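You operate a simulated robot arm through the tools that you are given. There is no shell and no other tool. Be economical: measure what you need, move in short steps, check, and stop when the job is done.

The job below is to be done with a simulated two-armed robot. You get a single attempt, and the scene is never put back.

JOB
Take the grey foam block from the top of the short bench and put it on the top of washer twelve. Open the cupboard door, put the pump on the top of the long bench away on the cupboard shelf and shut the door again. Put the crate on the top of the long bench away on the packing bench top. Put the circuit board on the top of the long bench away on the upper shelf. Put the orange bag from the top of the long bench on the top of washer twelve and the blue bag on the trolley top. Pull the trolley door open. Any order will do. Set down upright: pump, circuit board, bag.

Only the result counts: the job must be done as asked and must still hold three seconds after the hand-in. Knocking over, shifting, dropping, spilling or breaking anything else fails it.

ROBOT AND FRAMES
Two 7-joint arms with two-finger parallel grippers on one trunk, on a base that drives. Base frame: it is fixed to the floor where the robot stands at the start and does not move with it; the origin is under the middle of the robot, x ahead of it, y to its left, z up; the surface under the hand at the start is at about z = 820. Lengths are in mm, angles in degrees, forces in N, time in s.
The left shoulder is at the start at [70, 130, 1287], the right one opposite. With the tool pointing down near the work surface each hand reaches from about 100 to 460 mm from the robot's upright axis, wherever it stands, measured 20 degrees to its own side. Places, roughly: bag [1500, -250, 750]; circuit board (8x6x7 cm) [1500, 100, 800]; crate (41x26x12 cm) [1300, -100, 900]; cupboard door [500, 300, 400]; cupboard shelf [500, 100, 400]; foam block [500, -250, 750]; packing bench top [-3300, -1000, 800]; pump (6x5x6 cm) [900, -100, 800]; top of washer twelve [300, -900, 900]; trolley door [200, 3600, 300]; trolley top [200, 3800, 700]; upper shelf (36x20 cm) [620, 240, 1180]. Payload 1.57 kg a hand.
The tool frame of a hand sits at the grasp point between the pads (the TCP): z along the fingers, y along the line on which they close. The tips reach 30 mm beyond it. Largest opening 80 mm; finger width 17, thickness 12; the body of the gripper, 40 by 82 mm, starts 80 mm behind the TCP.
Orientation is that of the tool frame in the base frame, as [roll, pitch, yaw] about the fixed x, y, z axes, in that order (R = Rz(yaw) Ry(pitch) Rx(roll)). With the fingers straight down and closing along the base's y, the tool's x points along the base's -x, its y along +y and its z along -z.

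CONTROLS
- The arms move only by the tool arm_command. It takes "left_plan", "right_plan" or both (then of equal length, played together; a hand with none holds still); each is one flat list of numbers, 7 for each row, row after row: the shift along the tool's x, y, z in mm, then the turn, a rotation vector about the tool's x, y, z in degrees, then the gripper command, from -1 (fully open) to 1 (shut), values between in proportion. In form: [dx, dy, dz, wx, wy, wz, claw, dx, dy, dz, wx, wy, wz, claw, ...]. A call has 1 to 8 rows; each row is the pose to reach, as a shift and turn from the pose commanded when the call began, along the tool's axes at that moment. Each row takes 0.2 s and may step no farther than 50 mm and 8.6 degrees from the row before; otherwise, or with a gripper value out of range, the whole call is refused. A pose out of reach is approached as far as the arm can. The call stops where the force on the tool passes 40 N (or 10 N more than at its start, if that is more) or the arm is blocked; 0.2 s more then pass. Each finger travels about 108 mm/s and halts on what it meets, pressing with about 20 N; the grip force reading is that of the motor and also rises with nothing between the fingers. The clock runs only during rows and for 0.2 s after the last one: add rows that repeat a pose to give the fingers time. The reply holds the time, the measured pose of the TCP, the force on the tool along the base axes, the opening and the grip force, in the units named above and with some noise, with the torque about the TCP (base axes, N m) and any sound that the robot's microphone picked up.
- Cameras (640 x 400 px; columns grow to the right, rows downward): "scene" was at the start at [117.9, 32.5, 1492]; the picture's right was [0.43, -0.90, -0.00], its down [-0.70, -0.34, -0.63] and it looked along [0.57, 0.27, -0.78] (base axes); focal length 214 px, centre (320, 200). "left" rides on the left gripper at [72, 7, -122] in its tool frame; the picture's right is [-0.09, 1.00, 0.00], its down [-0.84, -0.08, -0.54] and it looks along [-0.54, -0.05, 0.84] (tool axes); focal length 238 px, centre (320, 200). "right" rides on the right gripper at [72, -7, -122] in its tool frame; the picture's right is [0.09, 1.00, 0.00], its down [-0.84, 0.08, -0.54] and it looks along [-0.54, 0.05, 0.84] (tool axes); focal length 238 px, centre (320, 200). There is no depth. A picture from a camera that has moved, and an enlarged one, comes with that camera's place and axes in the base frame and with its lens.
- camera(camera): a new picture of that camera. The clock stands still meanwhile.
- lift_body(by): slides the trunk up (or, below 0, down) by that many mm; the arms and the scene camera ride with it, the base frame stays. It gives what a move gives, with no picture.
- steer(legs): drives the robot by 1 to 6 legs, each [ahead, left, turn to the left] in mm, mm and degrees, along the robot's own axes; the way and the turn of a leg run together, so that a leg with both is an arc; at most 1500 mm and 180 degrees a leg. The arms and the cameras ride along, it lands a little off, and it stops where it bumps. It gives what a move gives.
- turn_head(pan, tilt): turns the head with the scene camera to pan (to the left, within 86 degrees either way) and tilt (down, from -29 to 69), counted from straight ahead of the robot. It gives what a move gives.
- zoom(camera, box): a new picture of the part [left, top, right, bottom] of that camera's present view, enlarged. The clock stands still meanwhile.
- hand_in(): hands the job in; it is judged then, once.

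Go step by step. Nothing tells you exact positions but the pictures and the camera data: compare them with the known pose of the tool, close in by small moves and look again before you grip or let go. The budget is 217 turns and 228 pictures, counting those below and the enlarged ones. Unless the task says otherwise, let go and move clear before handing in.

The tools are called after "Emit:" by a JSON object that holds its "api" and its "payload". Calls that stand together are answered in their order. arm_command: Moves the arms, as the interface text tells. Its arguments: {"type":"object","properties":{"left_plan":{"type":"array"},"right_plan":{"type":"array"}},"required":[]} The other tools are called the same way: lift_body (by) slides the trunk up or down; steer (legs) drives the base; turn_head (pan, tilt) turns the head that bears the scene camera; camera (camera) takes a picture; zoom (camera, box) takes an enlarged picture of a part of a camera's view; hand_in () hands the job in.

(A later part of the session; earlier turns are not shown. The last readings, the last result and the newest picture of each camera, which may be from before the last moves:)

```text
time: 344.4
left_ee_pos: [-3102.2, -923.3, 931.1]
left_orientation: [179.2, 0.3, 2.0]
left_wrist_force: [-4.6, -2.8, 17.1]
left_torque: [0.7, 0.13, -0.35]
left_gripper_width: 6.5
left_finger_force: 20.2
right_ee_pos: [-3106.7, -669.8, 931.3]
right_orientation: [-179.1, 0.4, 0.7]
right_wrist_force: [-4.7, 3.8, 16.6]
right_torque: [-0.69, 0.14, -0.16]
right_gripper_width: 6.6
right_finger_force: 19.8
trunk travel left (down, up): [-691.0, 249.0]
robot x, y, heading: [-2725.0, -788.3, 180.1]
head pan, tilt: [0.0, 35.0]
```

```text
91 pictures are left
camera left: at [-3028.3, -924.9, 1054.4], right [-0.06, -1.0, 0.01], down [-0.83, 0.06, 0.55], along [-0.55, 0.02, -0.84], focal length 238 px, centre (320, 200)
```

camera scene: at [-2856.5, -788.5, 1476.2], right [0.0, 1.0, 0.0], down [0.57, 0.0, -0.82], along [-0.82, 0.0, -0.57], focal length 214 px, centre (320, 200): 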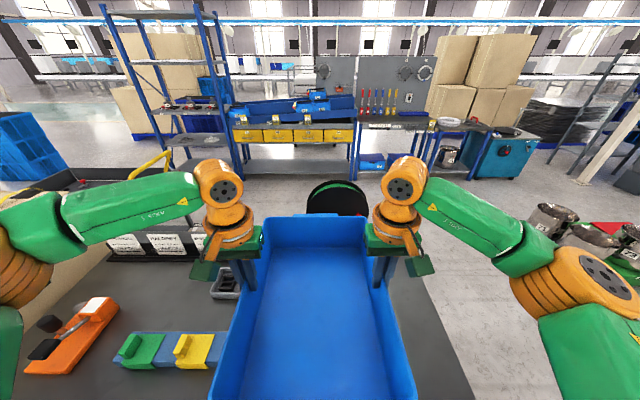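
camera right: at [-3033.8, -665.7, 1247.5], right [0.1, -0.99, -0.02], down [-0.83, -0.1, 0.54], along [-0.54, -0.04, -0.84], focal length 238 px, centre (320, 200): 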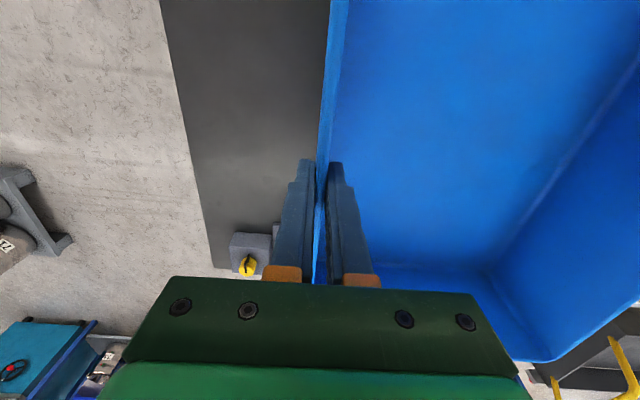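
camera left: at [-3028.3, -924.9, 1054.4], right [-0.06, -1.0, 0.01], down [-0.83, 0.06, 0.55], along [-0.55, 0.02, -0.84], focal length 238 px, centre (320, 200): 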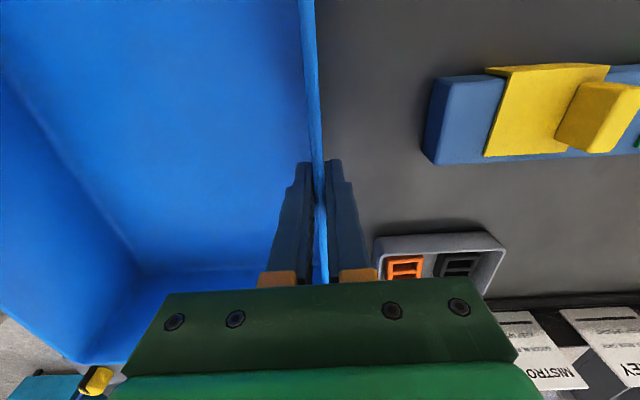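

Both sides rest on the bench. I open the fingers and rise.

Emit:
{"api": "arm_command", "payload": {"left_plan": [0, 0, -3, 0, 0, 0, 1, 0, 0, -3, 0, 0, 0, 0.2, 0, 0, -3, 0, 0, 0, 0, 0, 0, -3, 0, 0, 0, 0], "right_plan": [0, 0, -3, 0, 0, 0, 1, 0, 0, -3, 0, 0, 0, 0.2, 0, 0, -3, 0, 0, 0, 0, 0, 0, -3, 0, 0, 0, 0]}}

Emit:
{"api": "lift_body", "payload": {"by": 180}}

Emit:
{"api": "camera", "payload": {"camera": "scene"}}

```text
time: 345.4
left_ee_pos: [-3102.8, -924.0, 931.7]
left_orientation: [179.2, 0.2, 2.0]
left_wrist_force: [0.8, -0.7, 0.4]
left_torque: [0.02, -0.01, 0.02]
left_gripper_width: 40.3
left_finger_force: 0.1
right_ee_pos: [-3109.4, -670.1, 932.0]
right_orientation: [-179.0, 0.0, 0.6]
right_wrist_force: [-0.7, -0.3, 0.1]
right_torque: [-0.01, 0.01, 0.01]
right_gripper_width: 40.0
right_finger_force: 0.0
trunk travel left (down, up): [-691.0, 249.0]
robot x, y, heading: [-2717.1, -789.1, 179.8]
head pan, tilt: [0.0, 35.0]
```

```text
time: 347.4
left_ee_pos: [-3103.4, -925.4, 1112.5]
left_orientation: [179.1, 0.2, 1.9]
left_wrist_force: [0.1, -0.4, 0.1]
left_torque: [-0.03, 0.01, 0.01]
left_gripper_width: 39.8
left_finger_force: 0.0
right_ee_pos: [-3108.7, -670.4, 1112.4]
right_orientation: [-179.0, 0.0, 0.6]
right_wrist_force: [0.0, -0.2, 0.0]
right_torque: [0.0, -0.01, -0.01]
right_gripper_width: 40.1
right_finger_force: 0.0
trunk travel left (down, up): [-871.0, 69.0]
robot x, y, heading: [-2725.1, -785.8, 179.9]
head pan, tilt: [0.0, 35.0]
```

```text
90 pictures are left
camera scene: at [-2859.7, -788.0, 1460.9], right [0.0, 1.0, 0.0], down [0.57, 0.0, -0.82], along [-0.82, 0.0, -0.57], focal length 214 px, centre (320, 200)
```

scene: 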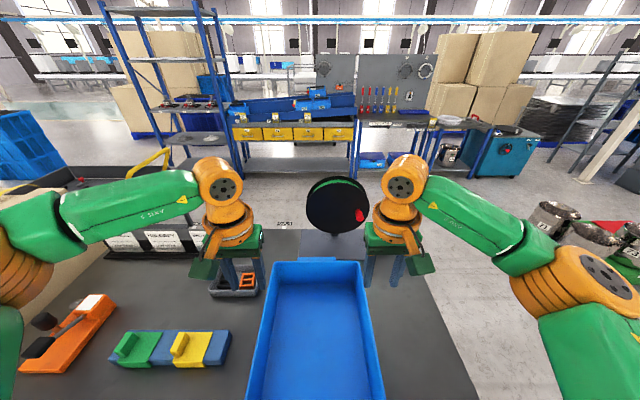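

The crate stands on the packing bench. I retrace the way back to the south side of the long bench.

Emit:
{"api": "steer", "payload": {"legs": [[-540, 0, 0], [0, 1490, 0], [0, 1490, 0], [-1160, 0, 0], [-1160, 0, 0], [-1160, 0, 0]]}}

Emit:
{"api": "steer", "payload": {"legs": [[0, -1310, 0], [0, -1250, 0], [0, 0, -90]]}}

Emit:
{"api": "turn_head", "payload": {"pan": 20, "tilt": 35}}

Emit:
{"api": "camera", "payload": {"camera": "scene"}}

```text
time: 381.2
left_ee_pos: [851.9, -4051.2, 1111.5]
left_orientation: [179.1, 0.1, 0.4]
left_wrist_force: [0.0, 0.2, -0.8]
left_torque: [-0.01, 0.03, -0.01]
left_gripper_width: 40.1
left_finger_force: 0.1
right_ee_pos: [853.8, -3797.1, 1112.2]
right_orientation: [-179.0, 0.0, -1.0]
right_wrist_force: [0.5, -1.4, -0.5]
right_torque: [0.01, -0.04, 0.01]
right_gripper_width: 40.0
right_finger_force: 0.1
trunk travel left (down, up): [-871.0, 69.0]
robot x, y, heading: [1239.2, -3923.4, 178.5]
head pan, tilt: [0.0, 35.0]
```

```text
time: 397.5
left_ee_pos: [1172.6, -969.8, 1110.6]
left_orientation: [179.3, 0.2, -89.7]
left_wrist_force: [0.6, 0.4, 0.0]
left_torque: [-0.03, -0.04, -0.01]
left_gripper_width: 39.9
left_finger_force: 0.0
right_ee_pos: [1426.0, -972.9, 1111.7]
right_orientation: [-179.1, 0.1, -91.2]
right_wrist_force: [-0.2, 0.4, -0.8]
right_torque: [0.02, -0.01, 0.01]
right_gripper_width: 40.2
right_finger_force: 0.0
trunk travel left (down, up): [-871.0, 69.0]
robot x, y, heading: [1296.7, -1355.8, 88.5]
head pan, tilt: [0.0, 35.0]
```

```text
time: 398.4
left_ee_pos: [1173.4, -970.7, 1111.8]
left_orientation: [179.1, 0.2, -89.8]
left_wrist_force: [-1.3, -0.1, -0.8]
left_torque: [0.0, -0.02, 0.0]
left_gripper_width: 40.0
left_finger_force: 0.2
right_ee_pos: [1426.8, -971.5, 1112.2]
right_orientation: [-179.0, -0.1, -91.0]
right_wrist_force: [-0.4, -0.3, 0.0]
right_torque: [0.0, 0.0, 0.01]
right_gripper_width: 39.8
right_finger_force: 0.1
trunk travel left (down, up): [-871.0, 69.0]
robot x, y, heading: [1299.6, -1356.4, 88.3]
head pan, tilt: [20.0, 35.0]
```

```text
89 pictures are left
camera scene: at [1271.7, -1223.8, 1460.9], right [0.95, 0.31, 0.0], down [0.18, -0.54, -0.82], along [-0.26, 0.78, -0.57], focal length 214 px, centre (320, 200)
```

scene: 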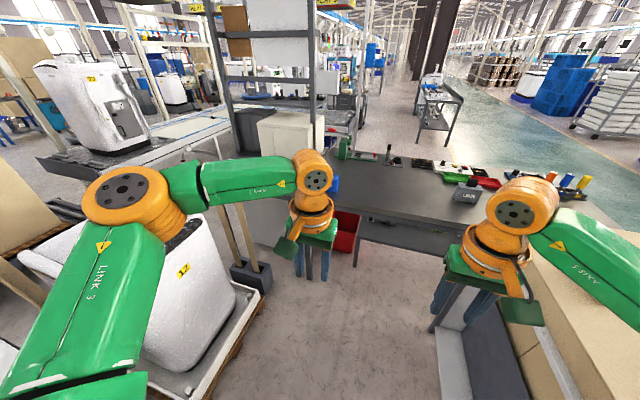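

Back at the long bench. I take the blue bag with the left hand first: drive to about (1140,-605).

Emit:
{"api": "steer", "payload": {"legs": [[745, 0, 1.7], [0, 140, 0]]}}

Emit:
{"api": "camera", "payload": {"camera": "left"}}

Emit:
{"api": "camera", "payload": {"camera": "scene"}}

```text
time: 403.2
left_ee_pos: [1038.8, -243.0, 1111.7]
left_orientation: [178.9, 0.2, -88.4]
left_wrist_force: [-0.1, 0.9, -0.6]
left_torque: [-0.03, 0.04, -0.02]
left_gripper_width: 39.8
left_finger_force: 0.2
right_ee_pos: [1292.4, -240.0, 1110.7]
right_orientation: [-179.1, 0.1, -89.8]
right_wrist_force: [0.5, -0.8, 0.7]
right_torque: [0.01, 0.03, 0.0]
right_gripper_width: 40.0
right_finger_force: 0.0
trunk travel left (down, up): [-871.0, 69.0]
robot x, y, heading: [1172.2, -627.5, 89.8]
head pan, tilt: [20.0, 35.0]
```

```text
88 pictures are left
camera left: at [1035.9, -314.5, 1236.4], right [-1.0, 0.06, 0.02], down [0.06, 0.84, 0.54], along [0.02, 0.54, -0.84], focal length 238 px, centre (320, 200)
```

left: 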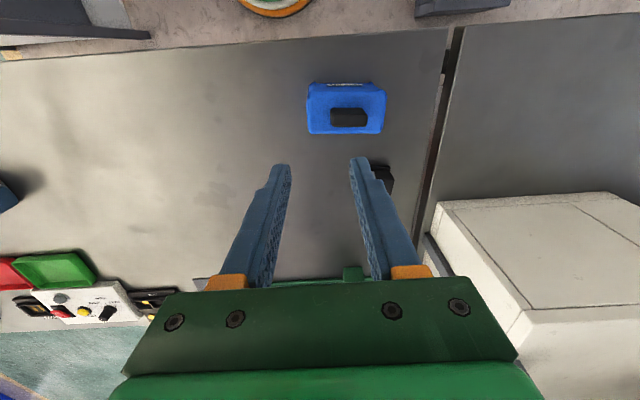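

```text
87 pictures are left
camera scene: at [1143.7, -494.3, 1460.9], right [0.94, 0.34, 0.0], down [0.19, -0.54, -0.82], along [-0.28, 0.77, -0.57], focal length 214 px, centre (320, 200)
```

scene: 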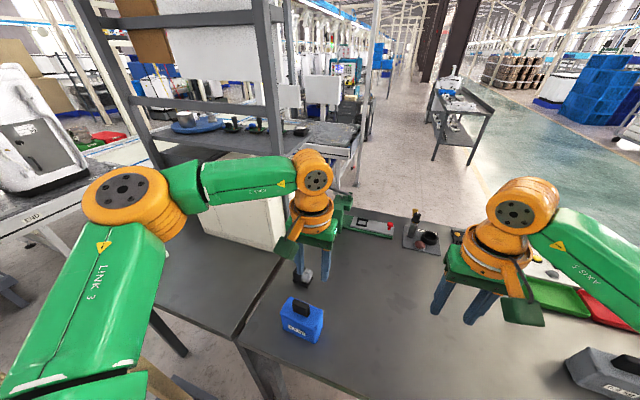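

Emit:
{"api": "lift_body", "payload": {"by": -100}}

Emit:
{"api": "arm_command", "payload": {"left_plan": [1, 19, 0, 0, 0, 0, -1, 3, 38, 0, 0, 0, 0, -1, 3, 38, 25, 0, 0, 0, -1, 3, 38, 25, 0, 0, 0, -1]}}

Emit:
{"api": "camera", "payload": {"camera": "left"}}

```text
time: 404.6
left_ee_pos: [1035.1, -243.8, 1012.7]
left_orientation: [179.2, 0.2, -88.4]
left_wrist_force: [-0.8, 1.2, -0.5]
left_torque: [0.01, 0.06, 0.03]
left_gripper_width: 40.2
left_finger_force: 0.0
right_ee_pos: [1289.1, -239.9, 1011.8]
right_orientation: [-179.0, 0.0, -89.8]
right_wrist_force: [0.3, 0.5, 0.1]
right_torque: [-0.02, 0.01, 0.02]
right_gripper_width: 39.9
right_finger_force: 0.1
trunk travel left (down, up): [-771.0, 169.0]
robot x, y, heading: [1166.4, -626.3, 89.4]
head pan, tilt: [20.0, 35.0]
```

```text
time: 405.6
left_ee_pos: [996.3, -247.6, 986.0]
left_orientation: [179.3, 0.3, -88.4]
left_wrist_force: [-0.2, -0.1, 0.4]
left_torque: [-0.01, -0.03, 0.0]
left_gripper_width: 80.0
left_finger_force: 0.1
right_ee_pos: [1288.7, -240.3, 1013.2]
right_orientation: [-179.1, 0.0, -89.9]
right_wrist_force: [-0.7, -0.4, 0.4]
right_torque: [-0.01, -0.02, -0.01]
right_gripper_width: 40.0
right_finger_force: 0.1
trunk travel left (down, up): [-771.0, 169.0]
robot x, y, heading: [1169.0, -625.5, 89.9]
head pan, tilt: [20.0, 35.0]
```

```text
86 pictures are left
camera left: at [994.4, -318.6, 1110.5], right [-1.0, 0.06, 0.01], down [0.06, 0.84, 0.54], along [0.02, 0.54, -0.84], focal length 238 px, centre (320, 200)
```

left: 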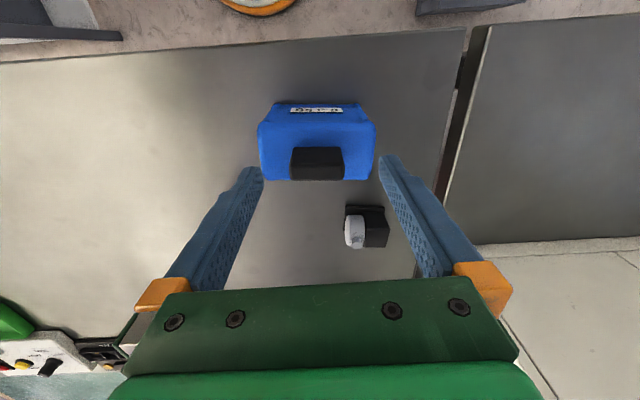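

Emit:
{"api": "arm_command", "payload": {"left_plan": [0, -2, 25, 0, 0, 0, -0.8, 0, -2, 50, 0, 0, 0, -0.8, 0, -2, 50, 0, 0, 0, 0.3, 0, -2, 50, 0, 0, 0, 1, 0, -2, 50, 0, 0, 0, 1, 0, -2, 30, 0, 0, 0, 1, 0, -2, -10, 0, 0, 0, 1, 0, -2, -50, 0, 0, 0, 1]}}

Emit:
{"api": "camera", "payload": {"camera": "left"}}

```text
time: 407.4
left_ee_pos: [1000.5, -246.6, 1036.2]
left_orientation: [179.2, 0.2, -88.3]
left_wrist_force: [-0.4, 0.8, -2.9]
left_torque: [-0.03, 0.01, 0.01]
left_gripper_width: 44.3
left_finger_force: 20.0
right_ee_pos: [1288.9, -240.3, 1011.9]
right_orientation: [-179.1, 0.0, -89.8]
right_wrist_force: [-1.0, 0.3, -0.3]
right_torque: [-0.02, 0.0, -0.05]
right_gripper_width: 39.6
right_finger_force: 0.0
trunk travel left (down, up): [-771.0, 169.0]
robot x, y, heading: [1164.3, -629.0, 89.4]
head pan, tilt: [20.0, 35.0]
```

```text
85 pictures are left
camera left: at [997.2, -317.7, 1159.6], right [-1.0, 0.06, 0.01], down [0.06, 0.84, 0.54], along [0.02, 0.54, -0.84], focal length 238 px, centre (320, 200)
```

left: 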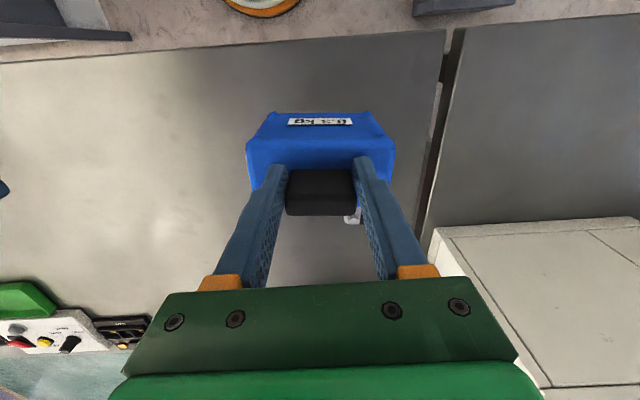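

Blue bag in hand. I raise it a bit and reposition so that the right hand reaches the pump near (937,-100).

Emit:
{"api": "arm_command", "payload": {"left_plan": [0, 0, -40, 0, 0, 0, 1, 0, 0, -80, 0, 0, 0, 1], "right_plan": [0, 0, 0, 0, 0, 0, -0.5, 0, 0, 0, 0, 0, 0, -1]}}

Emit:
{"api": "steer", "payload": {"legs": [[35, 245, 0], [0, 0, 15]]}}

Emit:
{"api": "camera", "payload": {"camera": "right"}}

Emit:
{"api": "camera", "payload": {"camera": "scene"}}

```text
time: 408.0
left_ee_pos: [998.7, -246.3, 1115.7]
left_orientation: [179.2, 0.0, -88.2]
left_wrist_force: [-0.5, 0.4, -2.9]
left_torque: [-0.01, -0.02, -0.01]
left_gripper_width: 44.4
left_finger_force: 19.7
right_ee_pos: [1288.9, -238.8, 1012.6]
right_orientation: [-179.0, 0.1, -89.8]
right_wrist_force: [0.2, 1.5, -0.1]
right_torque: [-0.01, -0.04, 0.0]
right_gripper_width: 80.2
right_finger_force: 0.0
trunk travel left (down, up): [-771.0, 169.0]
robot x, y, heading: [1165.1, -625.8, 89.8]
head pan, tilt: [20.0, 35.0]
```

```text
time: 410.7
left_ee_pos: [664.4, -268.1, 1116.5]
left_orientation: [179.3, 0.3, -73.3]
left_wrist_force: [-0.4, -0.1, -3.3]
left_torque: [-0.05, 0.03, 0.02]
left_gripper_width: 44.1
left_finger_force: 20.2
right_ee_pos: [940.2, -184.7, 1012.6]
right_orientation: [-179.0, 0.0, -74.7]
right_wrist_force: [0.1, 0.1, 0.2]
right_torque: [-0.02, 0.02, 0.01]
right_gripper_width: 80.2
right_finger_force: 0.1
trunk travel left (down, up): [-771.0, 169.0]
robot x, y, heading: [929.0, -592.1, 104.5]
head pan, tilt: [20.0, 35.0]
```

```text
84 pictures are left
camera right: at [964.7, -253.4, 1134.3], right [-0.94, -0.35, -0.02], down [-0.3, 0.79, 0.54], along [-0.18, 0.51, -0.84], focal length 238 px, centre (320, 200)
```

right: 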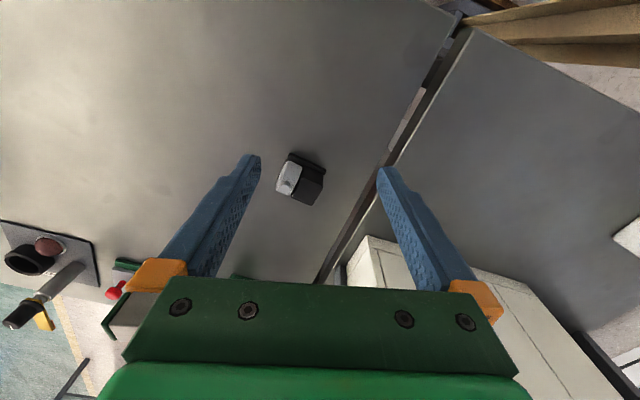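

```text
83 pictures are left
camera scene: at [862.0, -469.3, 1360.8], right [0.82, 0.57, 0.0], down [0.33, -0.47, -0.82], along [-0.46, 0.67, -0.57], focal length 214 px, centre (320, 200)
```

scene: 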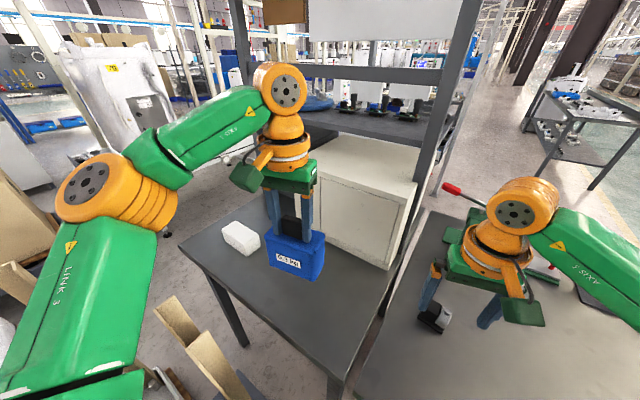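

Emit:
{"api": "zoom", "payload": {"camera": "right", "box": [250, 130, 360, 220]}}

Emit:
{"api": "zoom", "payload": {"camera": "scene", "box": [390, 260, 500, 350]}}

```text
4.44 times, centred on (305, 175) of right
camera zoom: at [964.7, -253.4, 1134.3], right [-0.94, -0.35, -0.02], down [-0.3, 0.79, 0.54], along [-0.18, 0.51, -0.84], focal length 1059 px, centre (387, 311)
```

zoom: 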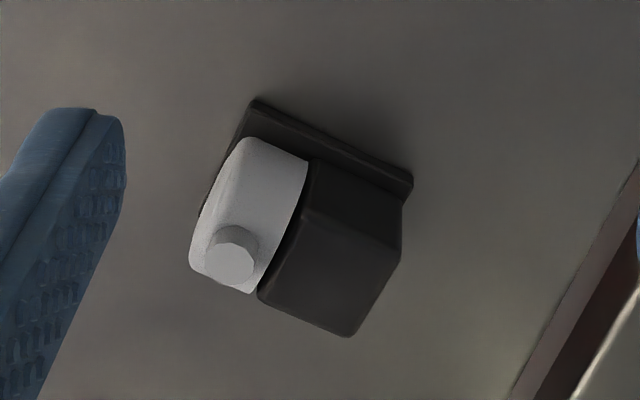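

```text
4.44 times, centred on (445, 305) of scene
camera zoom: at [862.0, -469.3, 1360.8], right [0.82, 0.57, 0.0], down [0.33, -0.47, -0.82], along [-0.46, 0.67, -0.57], focal length 953 px, centre (-236, -267)
```

zoom: 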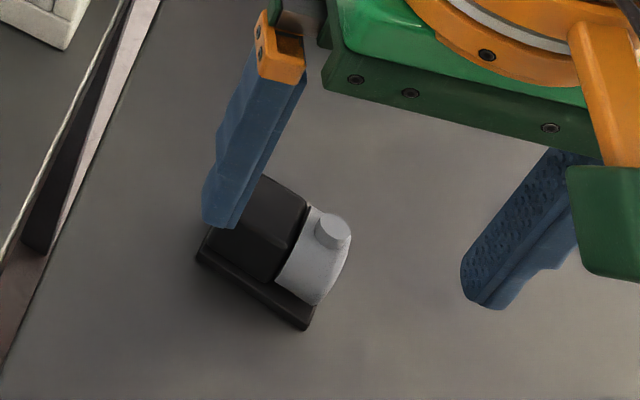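

The pump's plate centre is about (939,-96), turned about -8°. I yaw the right hand to match and tilt it 30° forward, staying 70 mm short.

Emit:
{"api": "arm_command", "payload": {"right_plan": [-9, -1.4, 0, 1.05, -4.9, 3.9, -1, -18, -2.8, 15, 2.1, -9.8, 7.8, -1, -27, -4.2, 30, 3.15, -14.75, 11.7, -1, -36, -5.6, 50, 4.2, -19.7, 15.6, -1, -45, -7, 75, 5.25, -24.6, 19.5, -1, -53.7, -8.5, 99, 6.28, -29.5, 23.4, -1, -53.7, -8.5, 99, 6.28, -29.5, 23.4, -1]}}

Emit:
{"api": "camera", "payload": {"camera": "right"}}

Emit:
{"api": "zoom", "payload": {"camera": "scene", "box": [380, 220, 540, 350]}}

```text
time: 412.3
left_ee_pos: [663.7, -267.7, 1116.2]
left_orientation: [179.3, 0.3, -73.4]
left_wrist_force: [-0.2, -0.4, -3.7]
left_torque: [-0.03, 0.0, -0.03]
left_gripper_width: 44.4
left_finger_force: 20.1
right_ee_pos: [936.6, -129.6, 912.6]
right_orientation: [-179.1, 30.3, -98.3]
right_wrist_force: [0.3, 0.1, 0.1]
right_torque: [-0.03, 0.03, -0.01]
right_gripper_width: 80.1
right_finger_force: 0.1
trunk travel left (down, up): [-771.0, 169.0]
robot x, y, heading: [925.6, -588.8, 104.6]
head pan, tilt: [20.0, 35.0]
```

```text
80 pictures are left
camera right: at [922.5, -253.5, 982.4], right [-1.0, 0.07, -0.06], down [-0.02, 0.46, 0.89], along [0.09, 0.89, -0.45], focal length 238 px, centre (320, 200)
```

right: 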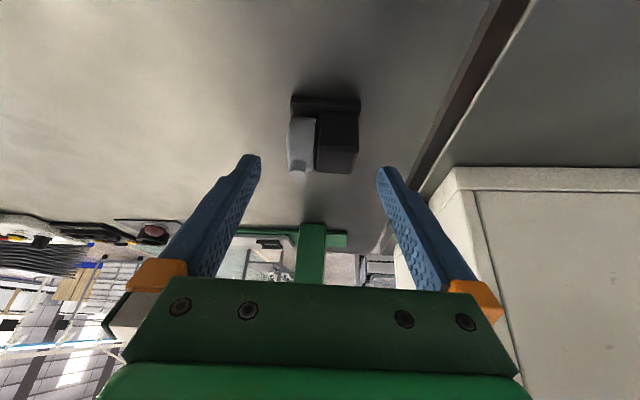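

```text
3.08 times, centred on (460, 285) of scene
camera zoom: at [861.8, -470.0, 1360.8], right [0.82, 0.57, 0.0], down [0.33, -0.47, -0.82], along [-0.46, 0.67, -0.57], focal length 660 px, centre (-111, -62)
```

zoom: 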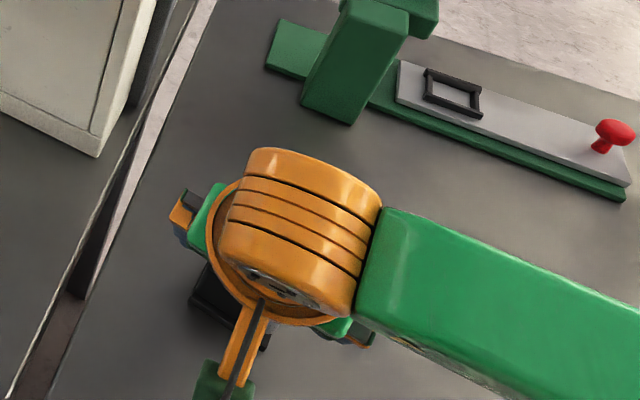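

Emit:
{"api": "arm_command", "payload": {"right_plan": [0, 0, 20, 0, 0, 0, -1, 0, 0, 40, 0, 0, 0, -1, 0, 0, 40, 0, 0, 0, -1]}}

Emit:
{"api": "camera", "payload": {"camera": "right"}}

```text
time: 413.1
left_ee_pos: [664.4, -268.7, 1115.7]
left_orientation: [179.4, 0.2, -73.4]
left_wrist_force: [-0.7, -0.3, -2.3]
left_torque: [-0.02, -0.02, 0.03]
left_gripper_width: 44.3
left_finger_force: 20.1
right_ee_pos: [939.0, -109.4, 879.1]
right_orientation: [-178.9, 30.4, -98.2]
right_wrist_force: [-0.5, -0.5, -0.2]
right_torque: [-0.02, -0.01, 0.0]
right_gripper_width: 80.5
right_finger_force: 0.0
trunk travel left (down, up): [-771.0, 169.0]
robot x, y, heading: [926.8, -591.8, 104.8]
head pan, tilt: [20.0, 35.0]
```

```text
78 pictures are left
camera right: at [926.2, -233.6, 948.3], right [-1.0, 0.07, -0.06], down [-0.02, 0.46, 0.89], along [0.09, 0.89, -0.45], focal length 238 px, centre (320, 200)
```

right: 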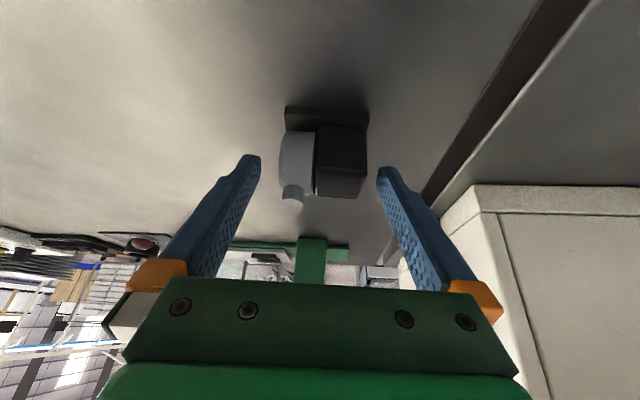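

Emit:
{"api": "arm_command", "payload": {"right_plan": [0, 0, 15, 0, 0, 0, -1, 0, 0, 28, 0, 0, 0, -1, 0, 0, 28, 0, 0, 0, -1]}}

Emit:
{"api": "camera", "payload": {"camera": "right"}}

```text
time: 413.9
left_ee_pos: [664.4, -268.0, 1115.5]
left_orientation: [179.2, 0.2, -73.4]
left_wrist_force: [0.3, -0.5, -3.0]
left_torque: [-0.03, -0.03, 0.02]
left_gripper_width: 44.3
left_finger_force: 20.2
right_ee_pos: [941.5, -96.8, 852.7]
right_orientation: [-178.9, 30.4, -98.2]
right_wrist_force: [0.5, 0.1, 0.0]
right_torque: [-0.01, 0.01, -0.01]
right_gripper_width: 79.9
right_finger_force: 0.1
trunk travel left (down, up): [-771.0, 169.0]
robot x, y, heading: [922.3, -593.5, 104.4]
head pan, tilt: [20.0, 35.0]
```

```text
77 pictures are left
camera right: at [929.2, -220.9, 922.3], right [-1.0, 0.07, -0.06], down [-0.02, 0.46, 0.89], along [0.09, 0.89, -0.45], focal length 238 px, centre (320, 200)
```

right: 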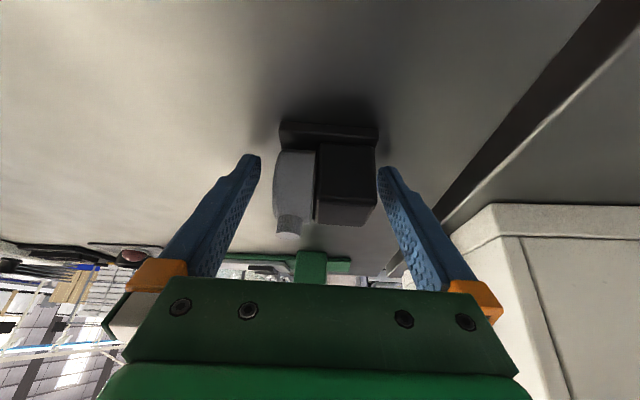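

Emit:
{"api": "arm_command", "payload": {"right_plan": [0, 4, 0, 0, 0, 0, -1, 0, 4, 0, 0, 0, 0, 0, 0, 4, 0, 0, 0, 0, 1, 0, 4, 0, 0, 0, 0, 1]}}

Emit:
{"api": "camera", "payload": {"camera": "right"}}

```text
time: 414.9
left_ee_pos: [665.5, -268.0, 1116.0]
left_orientation: [179.4, 0.2, -73.4]
left_wrist_force: [0.2, -0.4, -2.4]
left_torque: [-0.02, -0.01, 0.0]
left_gripper_width: 44.1
left_finger_force: 20.4
right_ee_pos: [937.8, -97.2, 853.3]
right_orientation: [-179.0, 30.3, -98.2]
right_wrist_force: [0.2, 1.1, -0.6]
right_torque: [-0.02, 0.08, -0.02]
right_gripper_width: 58.5
right_finger_force: 19.7
trunk travel left (down, up): [-771.0, 169.0]
robot x, y, heading: [923.4, -589.6, 104.4]
head pan, tilt: [20.0, 35.0]
```

```text
76 pictures are left
camera right: at [925.7, -220.2, 922.8], right [-1.0, 0.07, -0.06], down [-0.02, 0.46, 0.89], along [0.09, 0.89, -0.45], focal length 238 px, centre (320, 200)
```

right: 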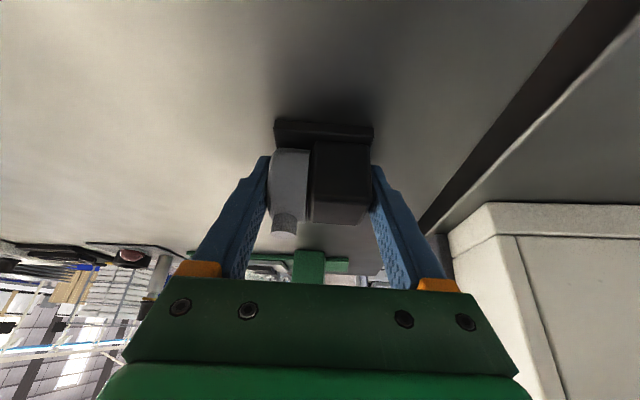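

Pump gripped. I lift straight up.

Emit:
{"api": "arm_command", "payload": {"right_plan": [-10, 0, -17, 0, 0, 0, 1, -30, 0, -52, 0, 0, 0, 1, -50, 0, -86, 0, 0, 0, 1, -50, 0, -86, 0, 0, 0, 1]}}

Emit:
{"api": "lift_body", "payload": {"by": 160}}

Emit:
{"api": "camera", "payload": {"camera": "right"}}

Emit:
{"api": "camera", "payload": {"camera": "scene"}}

```text
time: 415.9
left_ee_pos: [664.6, -266.9, 1115.8]
left_orientation: [179.3, 0.2, -73.4]
left_wrist_force: [0.7, 0.7, -3.4]
left_torque: [-0.01, -0.01, -0.03]
left_gripper_width: 44.2
left_finger_force: 20.2
right_ee_pos: [938.4, -95.6, 951.6]
right_orientation: [-178.9, 30.3, -98.1]
right_wrist_force: [0.3, -0.2, -3.0]
right_torque: [-0.01, -0.03, 0.02]
right_gripper_width: 58.0
right_finger_force: 19.5
trunk travel left (down, up): [-771.0, 169.0]
robot x, y, heading: [925.8, -590.0, 104.5]
head pan, tilt: [20.0, 35.0]
```

```text
time: 417.7
left_ee_pos: [663.8, -267.4, 1276.3]
left_orientation: [179.3, 0.2, -73.4]
left_wrist_force: [-0.9, 0.8, -3.6]
left_torque: [-0.03, -0.03, 0.01]
left_gripper_width: 44.0
left_finger_force: 20.1
right_ee_pos: [936.7, -95.1, 1112.4]
right_orientation: [-178.9, 30.3, -98.3]
right_wrist_force: [0.0, 0.4, -3.9]
right_torque: [0.03, 0.02, -0.02]
right_gripper_width: 57.7
right_finger_force: 20.1
trunk travel left (down, up): [-931.0, 9.0]
robot x, y, heading: [925.5, -591.2, 104.8]
head pan, tilt: [20.0, 35.0]
```

```text
75 pictures are left
camera right: at [924.1, -218.0, 1181.8], right [-1.0, 0.07, -0.06], down [-0.02, 0.46, 0.89], along [0.09, 0.89, -0.45], focal length 238 px, centre (320, 200)
```

right: 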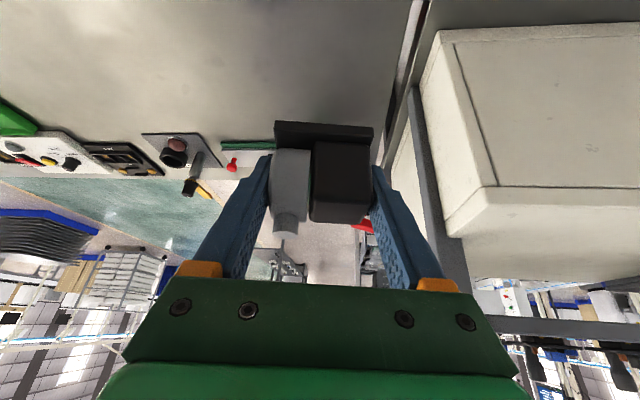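

```text
74 pictures are left
camera scene: at [861.7, -468.6, 1520.7], right [0.82, 0.57, 0.0], down [0.33, -0.47, -0.82], along [-0.46, 0.67, -0.57], focal length 214 px, centre (320, 200)
```

scene: 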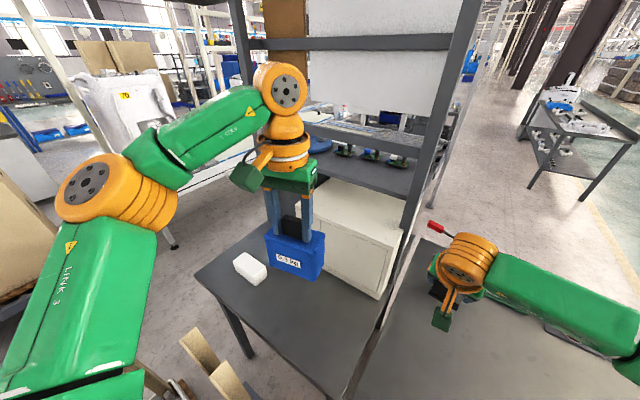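

Both pump and bag are held well. I carry them around the east end to the north side.

Emit:
{"api": "steer", "payload": {"legs": [[-600, 0, 0], [-500, 0, 0], [0, 0, 165], [0, 1450, 0], [0, 450, 0]]}}

Emit:
{"api": "steer", "payload": {"legs": [[-1400, 0, 0], [-1300, 0, 0]]}}

```text
time: 439.4
left_ee_pos: [3251.3, -2021.4, 1275.9]
left_orientation: [179.2, 0.3, 92.9]
left_wrist_force: [-1.0, 0.0, -2.9]
left_torque: [0.03, 0.02, -0.01]
left_gripper_width: 44.2
left_finger_force: 19.7
right_ee_pos: [2945.7, -2122.9, 1111.6]
right_orientation: [-179.0, 30.2, 68.0]
right_wrist_force: [0.0, 0.2, -3.0]
right_torque: [0.03, 0.02, -0.04]
right_gripper_width: 57.7
right_finger_force: 19.9
trunk travel left (down, up): [-931.0, 9.0]
robot x, y, heading: [3072.8, -1642.4, -88.9]
head pan, tilt: [20.0, 35.0]
```

```text
time: 452.6
left_ee_pos: [3285.0, 681.2, 1274.8]
left_orientation: [179.2, 0.1, 90.0]
left_wrist_force: [0.5, -0.1, -4.0]
left_torque: [0.02, 0.0, -0.01]
left_gripper_width: 44.1
left_finger_force: 19.6
right_ee_pos: [2974.3, 592.9, 1111.7]
right_orientation: [-179.0, 30.2, 65.2]
right_wrist_force: [0.2, 0.3, -3.6]
right_torque: [0.01, 0.0, -0.02]
right_gripper_width: 57.5
right_finger_force: 19.8
trunk travel left (down, up): [-931.0, 9.0]
robot x, y, heading: [3131.0, 1067.1, -92.0]
head pan, tilt: [20.0, 35.0]
```

Emit:
{"api": "steer", "payload": {"legs": [[0, 0, 2], [0, -1200, 0], [0, -1100, 0]]}}

Emit:
{"api": "lift_body", "payload": {"by": -400}}

Emit:
{"api": "turn_head", "payload": {"pan": -15, "tilt": 25}}

Emit:
{"api": "camera", "payload": {"camera": "scene"}}

```text
time: 464.2
left_ee_pos: [1008.2, 680.2, 1275.5]
left_orientation: [179.2, 0.2, 92.2]
left_wrist_force: [-0.6, 0.1, -3.7]
left_torque: [0.04, -0.01, 0.02]
left_gripper_width: 44.0
left_finger_force: 19.5
right_ee_pos: [702.4, 581.2, 1111.6]
right_orientation: [-178.9, 30.3, 67.3]
right_wrist_force: [-0.6, 0.0, -3.4]
right_torque: [0.02, -0.02, -0.03]
right_gripper_width: 57.5
right_finger_force: 20.4
trunk travel left (down, up): [-931.0, 9.0]
robot x, y, heading: [833.9, 1058.3, -89.8]
head pan, tilt: [20.0, 35.0]
```

```text
time: 468.1
left_ee_pos: [1009.1, 679.2, 875.8]
left_orientation: [179.3, 0.2, 92.2]
left_wrist_force: [-0.1, -0.4, -3.4]
left_torque: [0.05, 0.0, 0.0]
left_gripper_width: 44.0
left_finger_force: 20.6
right_ee_pos: [701.3, 581.2, 712.2]
right_orientation: [-178.9, 30.3, 67.3]
right_wrist_force: [0.3, -0.4, -3.0]
right_torque: [0.01, 0.01, 0.02]
right_gripper_width: 57.5
right_finger_force: 20.2
trunk travel left (down, up): [-531.0, 409.0]
robot x, y, heading: [837.8, 1058.0, -89.8]
head pan, tilt: [20.0, 35.0]
```

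```text
time: 469.1
left_ee_pos: [1008.9, 679.8, 875.6]
left_orientation: [179.3, 0.2, 92.3]
left_wrist_force: [-0.5, -0.8, -2.8]
left_torque: [0.06, -0.01, 0.01]
left_gripper_width: 44.0
left_finger_force: 20.1
right_ee_pos: [701.4, 581.0, 712.3]
right_orientation: [-179.0, 30.3, 67.3]
right_wrist_force: [-0.3, -1.1, -3.1]
right_torque: [0.02, 0.01, 0.02]
right_gripper_width: 57.3
right_finger_force: 20.1
trunk travel left (down, up): [-531.0, 409.0]
robot x, y, heading: [836.5, 1056.7, -89.7]
head pan, tilt: [-15.0, 25.0]
```

```text
73 pictures are left
camera scene: at [812.0, 917.0, 1136.4], right [-0.97, 0.26, 0.0], down [0.11, 0.41, -0.91], along [-0.23, -0.88, -0.42], focal length 214 px, centre (320, 200)
```

scene: 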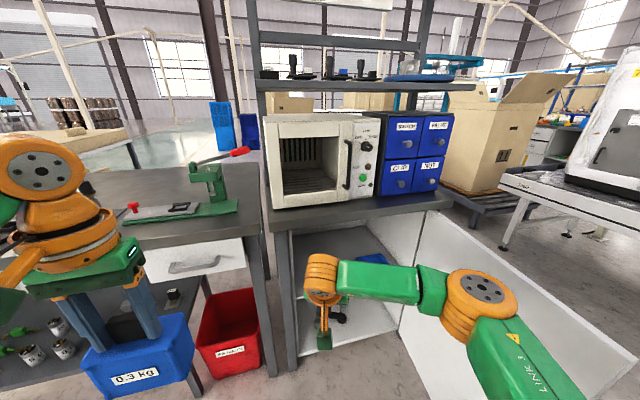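

The cupboard is still wide open. I lower the trunk further and pull the left hand (bag) back so it will clear the long bench.

Emit:
{"api": "arm_command", "payload": {"left_plan": [35, 0, 0, 0, 0, 0, 1, 70, 0, 0, 0, 0, 0, 1, 105, 0, 0, 0, 0, 0, 1, 140, 0, 0, 0, 0, 0, 1]}}

Emit:
{"api": "lift_body", "payload": {"by": -240}}

Emit:
{"api": "steer", "payload": {"legs": [[150, -90, 0]]}}

Emit:
{"api": "camera", "payload": {"camera": "scene"}}

Emit:
{"api": "camera", "payload": {"camera": "right"}}

```text
time: 470.1
left_ee_pos: [1003.5, 820.4, 874.9]
left_orientation: [179.3, 0.2, 92.2]
left_wrist_force: [-0.4, 0.4, -3.3]
left_torque: [0.0, 0.04, 0.02]
left_gripper_width: 43.8
left_finger_force: 20.5
right_ee_pos: [701.0, 582.6, 711.7]
right_orientation: [-178.9, 30.4, 67.3]
right_wrist_force: [0.3, -0.3, -3.0]
right_torque: [0.0, 0.01, -0.02]
right_gripper_width: 57.5
right_finger_force: 19.8
trunk travel left (down, up): [-531.0, 409.0]
robot x, y, heading: [838.9, 1060.5, -89.9]
head pan, tilt: [-15.0, 25.0]
```

```text
time: 472.6
left_ee_pos: [1004.1, 820.3, 634.1]
left_orientation: [179.3, 0.2, 92.2]
left_wrist_force: [0.3, 0.2, -2.6]
left_torque: [0.03, -0.02, 0.0]
left_gripper_width: 44.1
left_finger_force: 19.6
right_ee_pos: [701.9, 581.3, 471.5]
right_orientation: [-178.9, 30.3, 67.3]
right_wrist_force: [0.0, -0.2, -2.5]
right_torque: [-0.01, 0.02, 0.0]
right_gripper_width: 57.3
right_finger_force: 19.5
trunk travel left (down, up): [-291.0, 649.0]
robot x, y, heading: [834.7, 1058.2, -90.0]
head pan, tilt: [-15.0, 25.0]
```

```text
time: 474.1
left_ee_pos: [913.6, 667.1, 634.1]
left_orientation: [179.3, 0.2, 92.2]
left_wrist_force: [0.7, -0.7, -3.8]
left_torque: [0.06, 0.0, -0.01]
left_gripper_width: 44.2
left_finger_force: 19.8
right_ee_pos: [611.2, 427.4, 472.9]
right_orientation: [-179.0, 30.3, 67.2]
right_wrist_force: [-0.8, -0.5, -3.1]
right_torque: [0.03, -0.03, 0.03]
right_gripper_width: 57.4
right_finger_force: 20.1
trunk travel left (down, up): [-291.0, 649.0]
robot x, y, heading: [742.7, 906.6, -90.1]
head pan, tilt: [-15.0, 25.0]
```

```text
72 pictures are left
camera scene: at [721.7, 763.6, 896.4], right [-0.97, 0.26, 0.0], down [0.11, 0.41, -0.91], along [-0.23, -0.88, -0.42], focal length 214 px, centre (320, 200)
```

scene: 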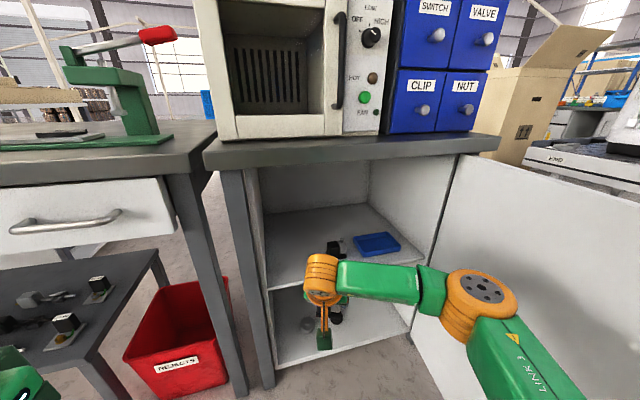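

```text
71 pictures are left
camera right: at [655.5, 543.3, 541.7], right [0.95, -0.32, -0.06], down [-0.09, -0.45, 0.89], along [-0.31, -0.83, -0.45], focal length 238 px, centre (320, 200)
```

right: 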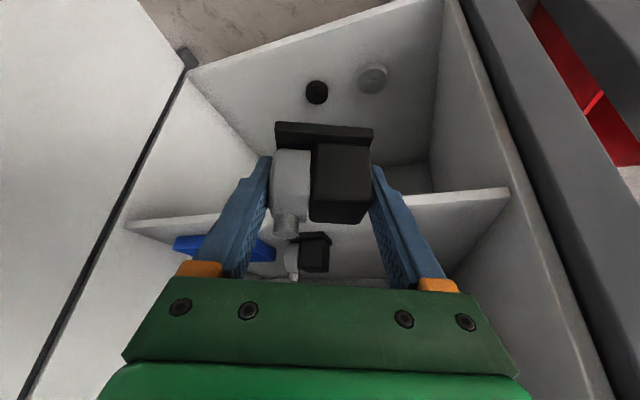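

The shelf top is near z≈436 with another pump at about (534,238), so the free place is around x≈660. I back off, turn the base so the hand enters straight, and line up.

Emit:
{"api": "lift_body", "payload": {"by": 45}}

Emit:
{"api": "steer", "payload": {"legs": [[-130, 0, 0], [0, 0, 23], [58, -175, 0]]}}

Emit:
{"api": "turn_head", "payload": {"pan": -15, "tilt": 30}}

Emit:
{"api": "camera", "payload": {"camera": "scene"}}

Emit:
{"api": "camera", "payload": {"camera": "right"}}

```text
time: 475.0
left_ee_pos: [914.1, 665.8, 680.0]
left_orientation: [179.3, 0.2, 92.3]
left_wrist_force: [0.2, -0.2, -2.6]
left_torque: [-0.02, 0.0, -0.02]
left_gripper_width: 43.6
left_finger_force: 19.5
right_ee_pos: [612.4, 428.2, 516.6]
right_orientation: [-178.9, 30.2, 67.3]
right_wrist_force: [-0.7, 0.1, -3.2]
right_torque: [0.01, 0.03, 0.01]
right_gripper_width: 57.6
right_finger_force: 20.0
trunk travel left (down, up): [-336.0, 604.0]
robot x, y, heading: [745.6, 906.9, -90.0]
head pan, tilt: [-15.0, 25.0]
```

```text
time: 478.6
left_ee_pos: [854.3, 758.8, 679.9]
left_orientation: [179.2, 0.3, 114.8]
left_wrist_force: [-0.2, 0.3, -2.7]
left_torque: [-0.01, 0.0, 0.02]
left_gripper_width: 43.8
left_finger_force: 20.4
right_ee_pos: [667.2, 421.1, 517.0]
right_orientation: [-178.9, 30.3, 90.1]
right_wrist_force: [0.5, -1.0, -4.1]
right_torque: [0.01, -0.02, 0.01]
right_gripper_width: 57.6
right_finger_force: 19.9
trunk travel left (down, up): [-336.0, 604.0]
robot x, y, heading: [606.5, 913.5, -67.2]
head pan, tilt: [-15.0, 25.0]
```

```text
time: 479.2
left_ee_pos: [853.6, 758.5, 679.1]
left_orientation: [179.2, 0.3, 114.8]
left_wrist_force: [0.1, -0.5, -3.4]
left_torque: [0.04, 0.0, 0.01]
left_gripper_width: 43.9
left_finger_force: 19.7
right_ee_pos: [667.1, 421.0, 517.2]
right_orientation: [-178.9, 30.3, 90.1]
right_wrist_force: [0.7, 0.2, -3.1]
right_torque: [0.03, 0.0, -0.01]
right_gripper_width: 57.7
right_finger_force: 20.0
trunk travel left (down, up): [-336.0, 604.0]
robot x, y, heading: [605.0, 915.6, -67.3]
head pan, tilt: [-15.0, 30.0]
```

```text
70 pictures are left
camera scene: at [638.3, 776.7, 933.6], right [-0.99, -0.14, 0.0], down [-0.07, 0.5, -0.87], along [0.12, -0.86, -0.5], focal length 214 px, centre (320, 200)
```

scene: 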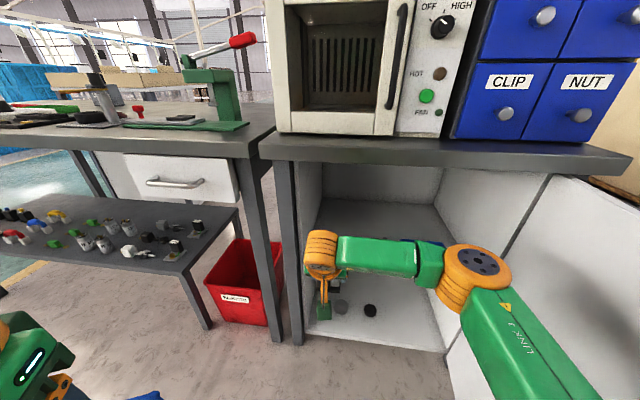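

```text
69 pictures are left
camera right: at [662.9, 545.6, 586.8], right [1.0, 0.07, -0.06], down [0.09, -0.45, 0.89], along [0.04, -0.89, -0.45], focal length 238 px, centre (320, 200)
```

right: 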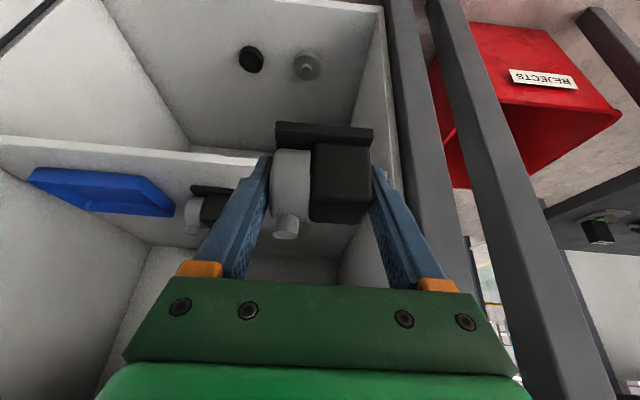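

The free slot is x≈575–740. I lower slightly and drive the hand in along -y.

Emit:
{"api": "lift_body", "payload": {"by": -22}}

Emit:
{"api": "steer", "payload": {"legs": [[90, -42, 0]]}}

Emit:
{"api": "camera", "payload": {"camera": "right"}}

Emit:
{"api": "camera", "payload": {"camera": "scene"}}

```text
time: 479.9
left_ee_pos: [853.1, 758.4, 657.1]
left_orientation: [179.3, 0.2, 114.9]
left_wrist_force: [-0.1, -0.1, -2.3]
left_torque: [-0.02, 0.02, 0.0]
left_gripper_width: 44.0
left_finger_force: 19.8
right_ee_pos: [666.3, 421.6, 494.9]
right_orientation: [-178.9, 30.3, 90.1]
right_wrist_force: [1.2, -0.3, -3.1]
right_torque: [0.03, -0.01, 0.01]
right_gripper_width: 57.6
right_finger_force: 20.2
trunk travel left (down, up): [-314.0, 626.0]
robot x, y, heading: [605.1, 911.2, -67.2]
head pan, tilt: [-15.0, 30.0]
```

```text
time: 481.1
left_ee_pos: [849.6, 658.0, 656.0]
left_orientation: [179.3, 0.2, 115.0]
left_wrist_force: [0.3, -0.7, -2.7]
left_torque: [0.01, 0.06, -0.02]
left_gripper_width: 43.7
left_finger_force: 20.0
right_ee_pos: [663.0, 322.2, 494.7]
right_orientation: [-178.9, 30.3, 90.1]
right_wrist_force: [-0.7, 0.2, -3.5]
right_torque: [0.02, -0.01, -0.01]
right_gripper_width: 57.6
right_finger_force: 20.1
trunk travel left (down, up): [-314.0, 626.0]
robot x, y, heading: [604.4, 816.9, -67.1]
head pan, tilt: [-15.0, 30.0]
```

```text
68 pictures are left
camera right: at [659.2, 445.5, 564.6], right [1.0, 0.07, -0.06], down [0.09, -0.45, 0.89], along [0.03, -0.89, -0.45], focal length 238 px, centre (320, 200)
```

right: 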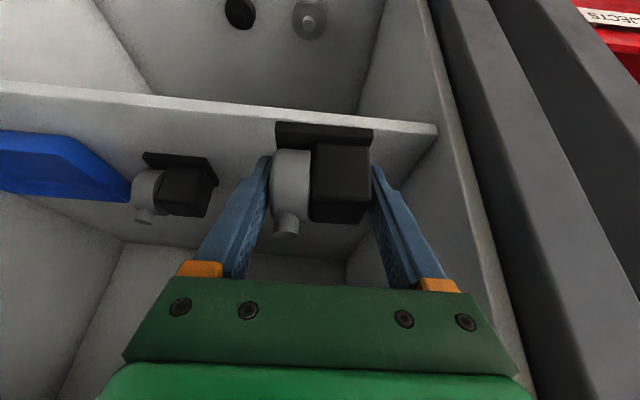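

```text
67 pictures are left
camera scene: at [634.8, 676.4, 911.5], right [-0.99, -0.14, 0.0], down [-0.07, 0.5, -0.87], along [0.12, -0.86, -0.5], focal length 214 px, centre (320, 200)
```

scene: 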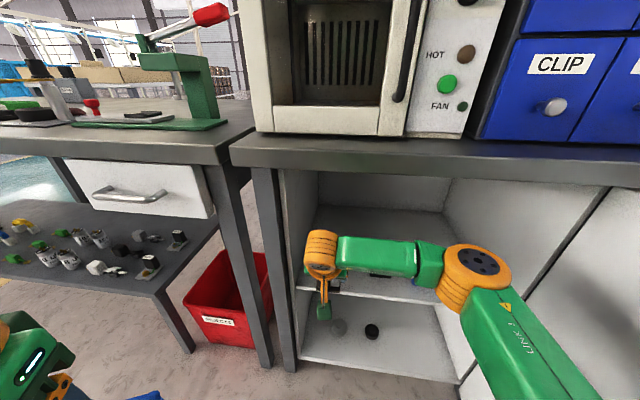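

Plenty of room on both sides. I move in the rest.

Emit:
{"api": "steer", "payload": {"legs": [[76, -36, 0]]}}

Emit:
{"api": "camera", "payload": {"camera": "right"}}

Emit:
{"api": "zoom", "payload": {"camera": "scene", "box": [220, 110, 440, 290]}}

```text
time: 482.1
left_ee_pos: [846.5, 575.7, 656.8]
left_orientation: [179.3, 0.2, 114.9]
left_wrist_force: [-0.5, 0.0, -2.5]
left_torque: [0.03, 0.02, -0.02]
left_gripper_width: 43.5
left_finger_force: 19.7
right_ee_pos: [659.2, 239.4, 495.2]
right_orientation: [-178.8, 30.2, 90.1]
right_wrist_force: [-0.7, -0.3, -2.4]
right_torque: [0.0, -0.01, 0.03]
right_gripper_width: 57.6
right_finger_force: 20.0
trunk travel left (down, up): [-314.0, 626.0]
robot x, y, heading: [603.1, 727.9, -66.7]
head pan, tilt: [-15.0, 30.0]
```

```text
66 pictures are left
camera right: at [656.5, 362.6, 564.6], right [1.0, 0.07, -0.06], down [0.09, -0.45, 0.89], along [0.04, -0.89, -0.45], focal length 238 px, centre (320, 200)
```

right: 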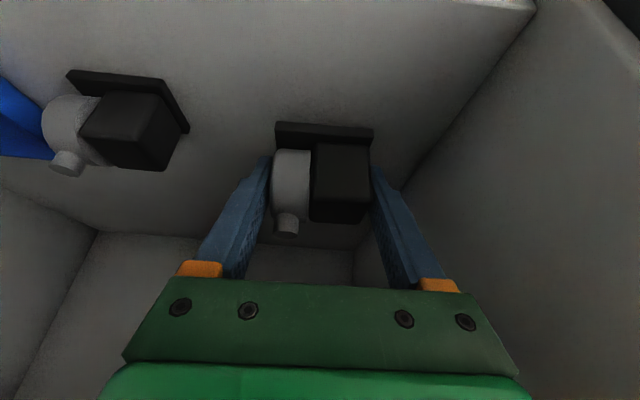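

```text
2.22 times, centred on (330, 200) of scene
camera zoom: at [631.6, 593.4, 911.5], right [-0.99, -0.14, 0.0], down [-0.07, 0.5, -0.87], along [0.12, -0.86, -0.5], focal length 477 px, centre (298, 200)
```

zoom: 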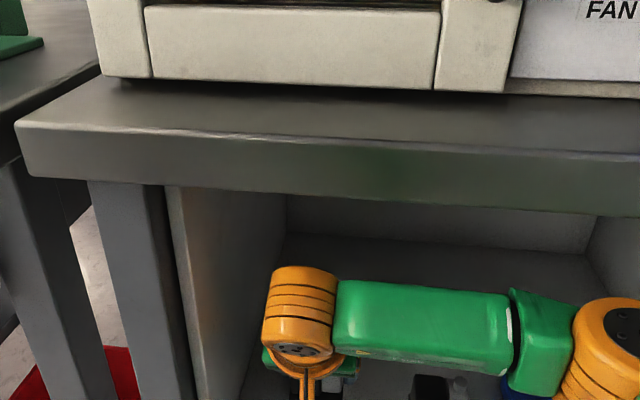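

Now I lower the pump onto the shelf.

Emit:
{"api": "lift_body", "payload": {"by": -18}}

Emit:
{"api": "lift_body", "payload": {"by": -4}}

Emit:
{"api": "lift_body", "payload": {"by": -4}}

Emit:
{"api": "camera", "payload": {"camera": "right"}}

```text
time: 482.8
left_ee_pos: [847.2, 576.6, 638.8]
left_orientation: [179.4, 0.3, 115.0]
left_wrist_force: [-1.0, 0.1, -1.8]
left_torque: [0.01, -0.03, 0.0]
left_gripper_width: 43.9
left_finger_force: 19.5
right_ee_pos: [660.1, 239.9, 477.7]
right_orientation: [-178.9, 30.4, 90.3]
right_wrist_force: [-0.1, 1.1, -2.6]
right_torque: [0.03, 0.01, 0.02]
right_gripper_width: 57.5
right_finger_force: 20.2
trunk travel left (down, up): [-296.0, 644.0]
robot x, y, heading: [600.9, 732.4, -67.1]
head pan, tilt: [-15.0, 30.0]
```

```text
time: 483.3
left_ee_pos: [846.8, 576.8, 634.9]
left_orientation: [179.3, 0.1, 115.0]
left_wrist_force: [0.8, 0.4, -2.8]
left_torque: [0.03, 0.03, 0.0]
left_gripper_width: 43.6
left_finger_force: 19.8
right_ee_pos: [661.3, 239.6, 472.4]
right_orientation: [-178.9, 30.4, 90.2]
right_wrist_force: [0.3, -0.3, -3.3]
right_torque: [0.01, 0.01, 0.01]
right_gripper_width: 57.4
right_finger_force: 19.8
trunk travel left (down, up): [-292.0, 648.0]
robot x, y, heading: [598.7, 732.5, -67.1]
head pan, tilt: [-15.0, 30.0]
```

```text
time: 483.8
left_ee_pos: [846.2, 576.2, 631.5]
left_orientation: [179.3, 0.2, 115.0]
left_wrist_force: [0.6, -0.2, -2.3]
left_torque: [0.04, 0.04, -0.01]
left_gripper_width: 43.8
left_finger_force: 19.8
right_ee_pos: [660.3, 240.1, 467.9]
right_orientation: [-178.9, 30.3, 90.2]
right_wrist_force: [-0.1, 0.8, -3.2]
right_torque: [-0.03, -0.03, -0.03]
right_gripper_width: 57.7
right_finger_force: 20.2
trunk travel left (down, up): [-288.0, 652.0]
robot x, y, heading: [600.3, 734.2, -66.8]
head pan, tilt: [-15.0, 30.0]
```

```text
64 pictures are left
camera right: at [656.5, 362.9, 538.7], right [1.0, 0.07, -0.06], down [0.09, -0.45, 0.89], along [0.04, -0.89, -0.45], focal length 238 px, centre (320, 200)
```

right: 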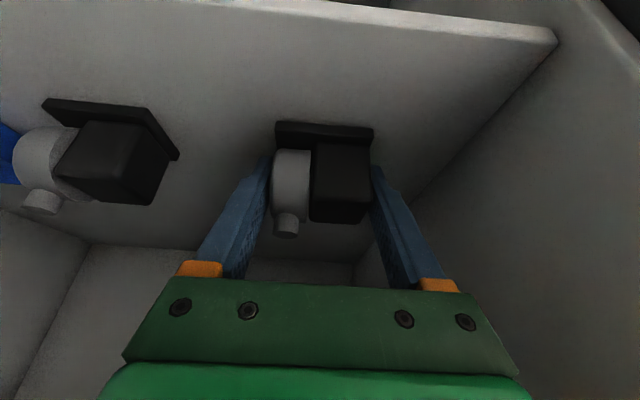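

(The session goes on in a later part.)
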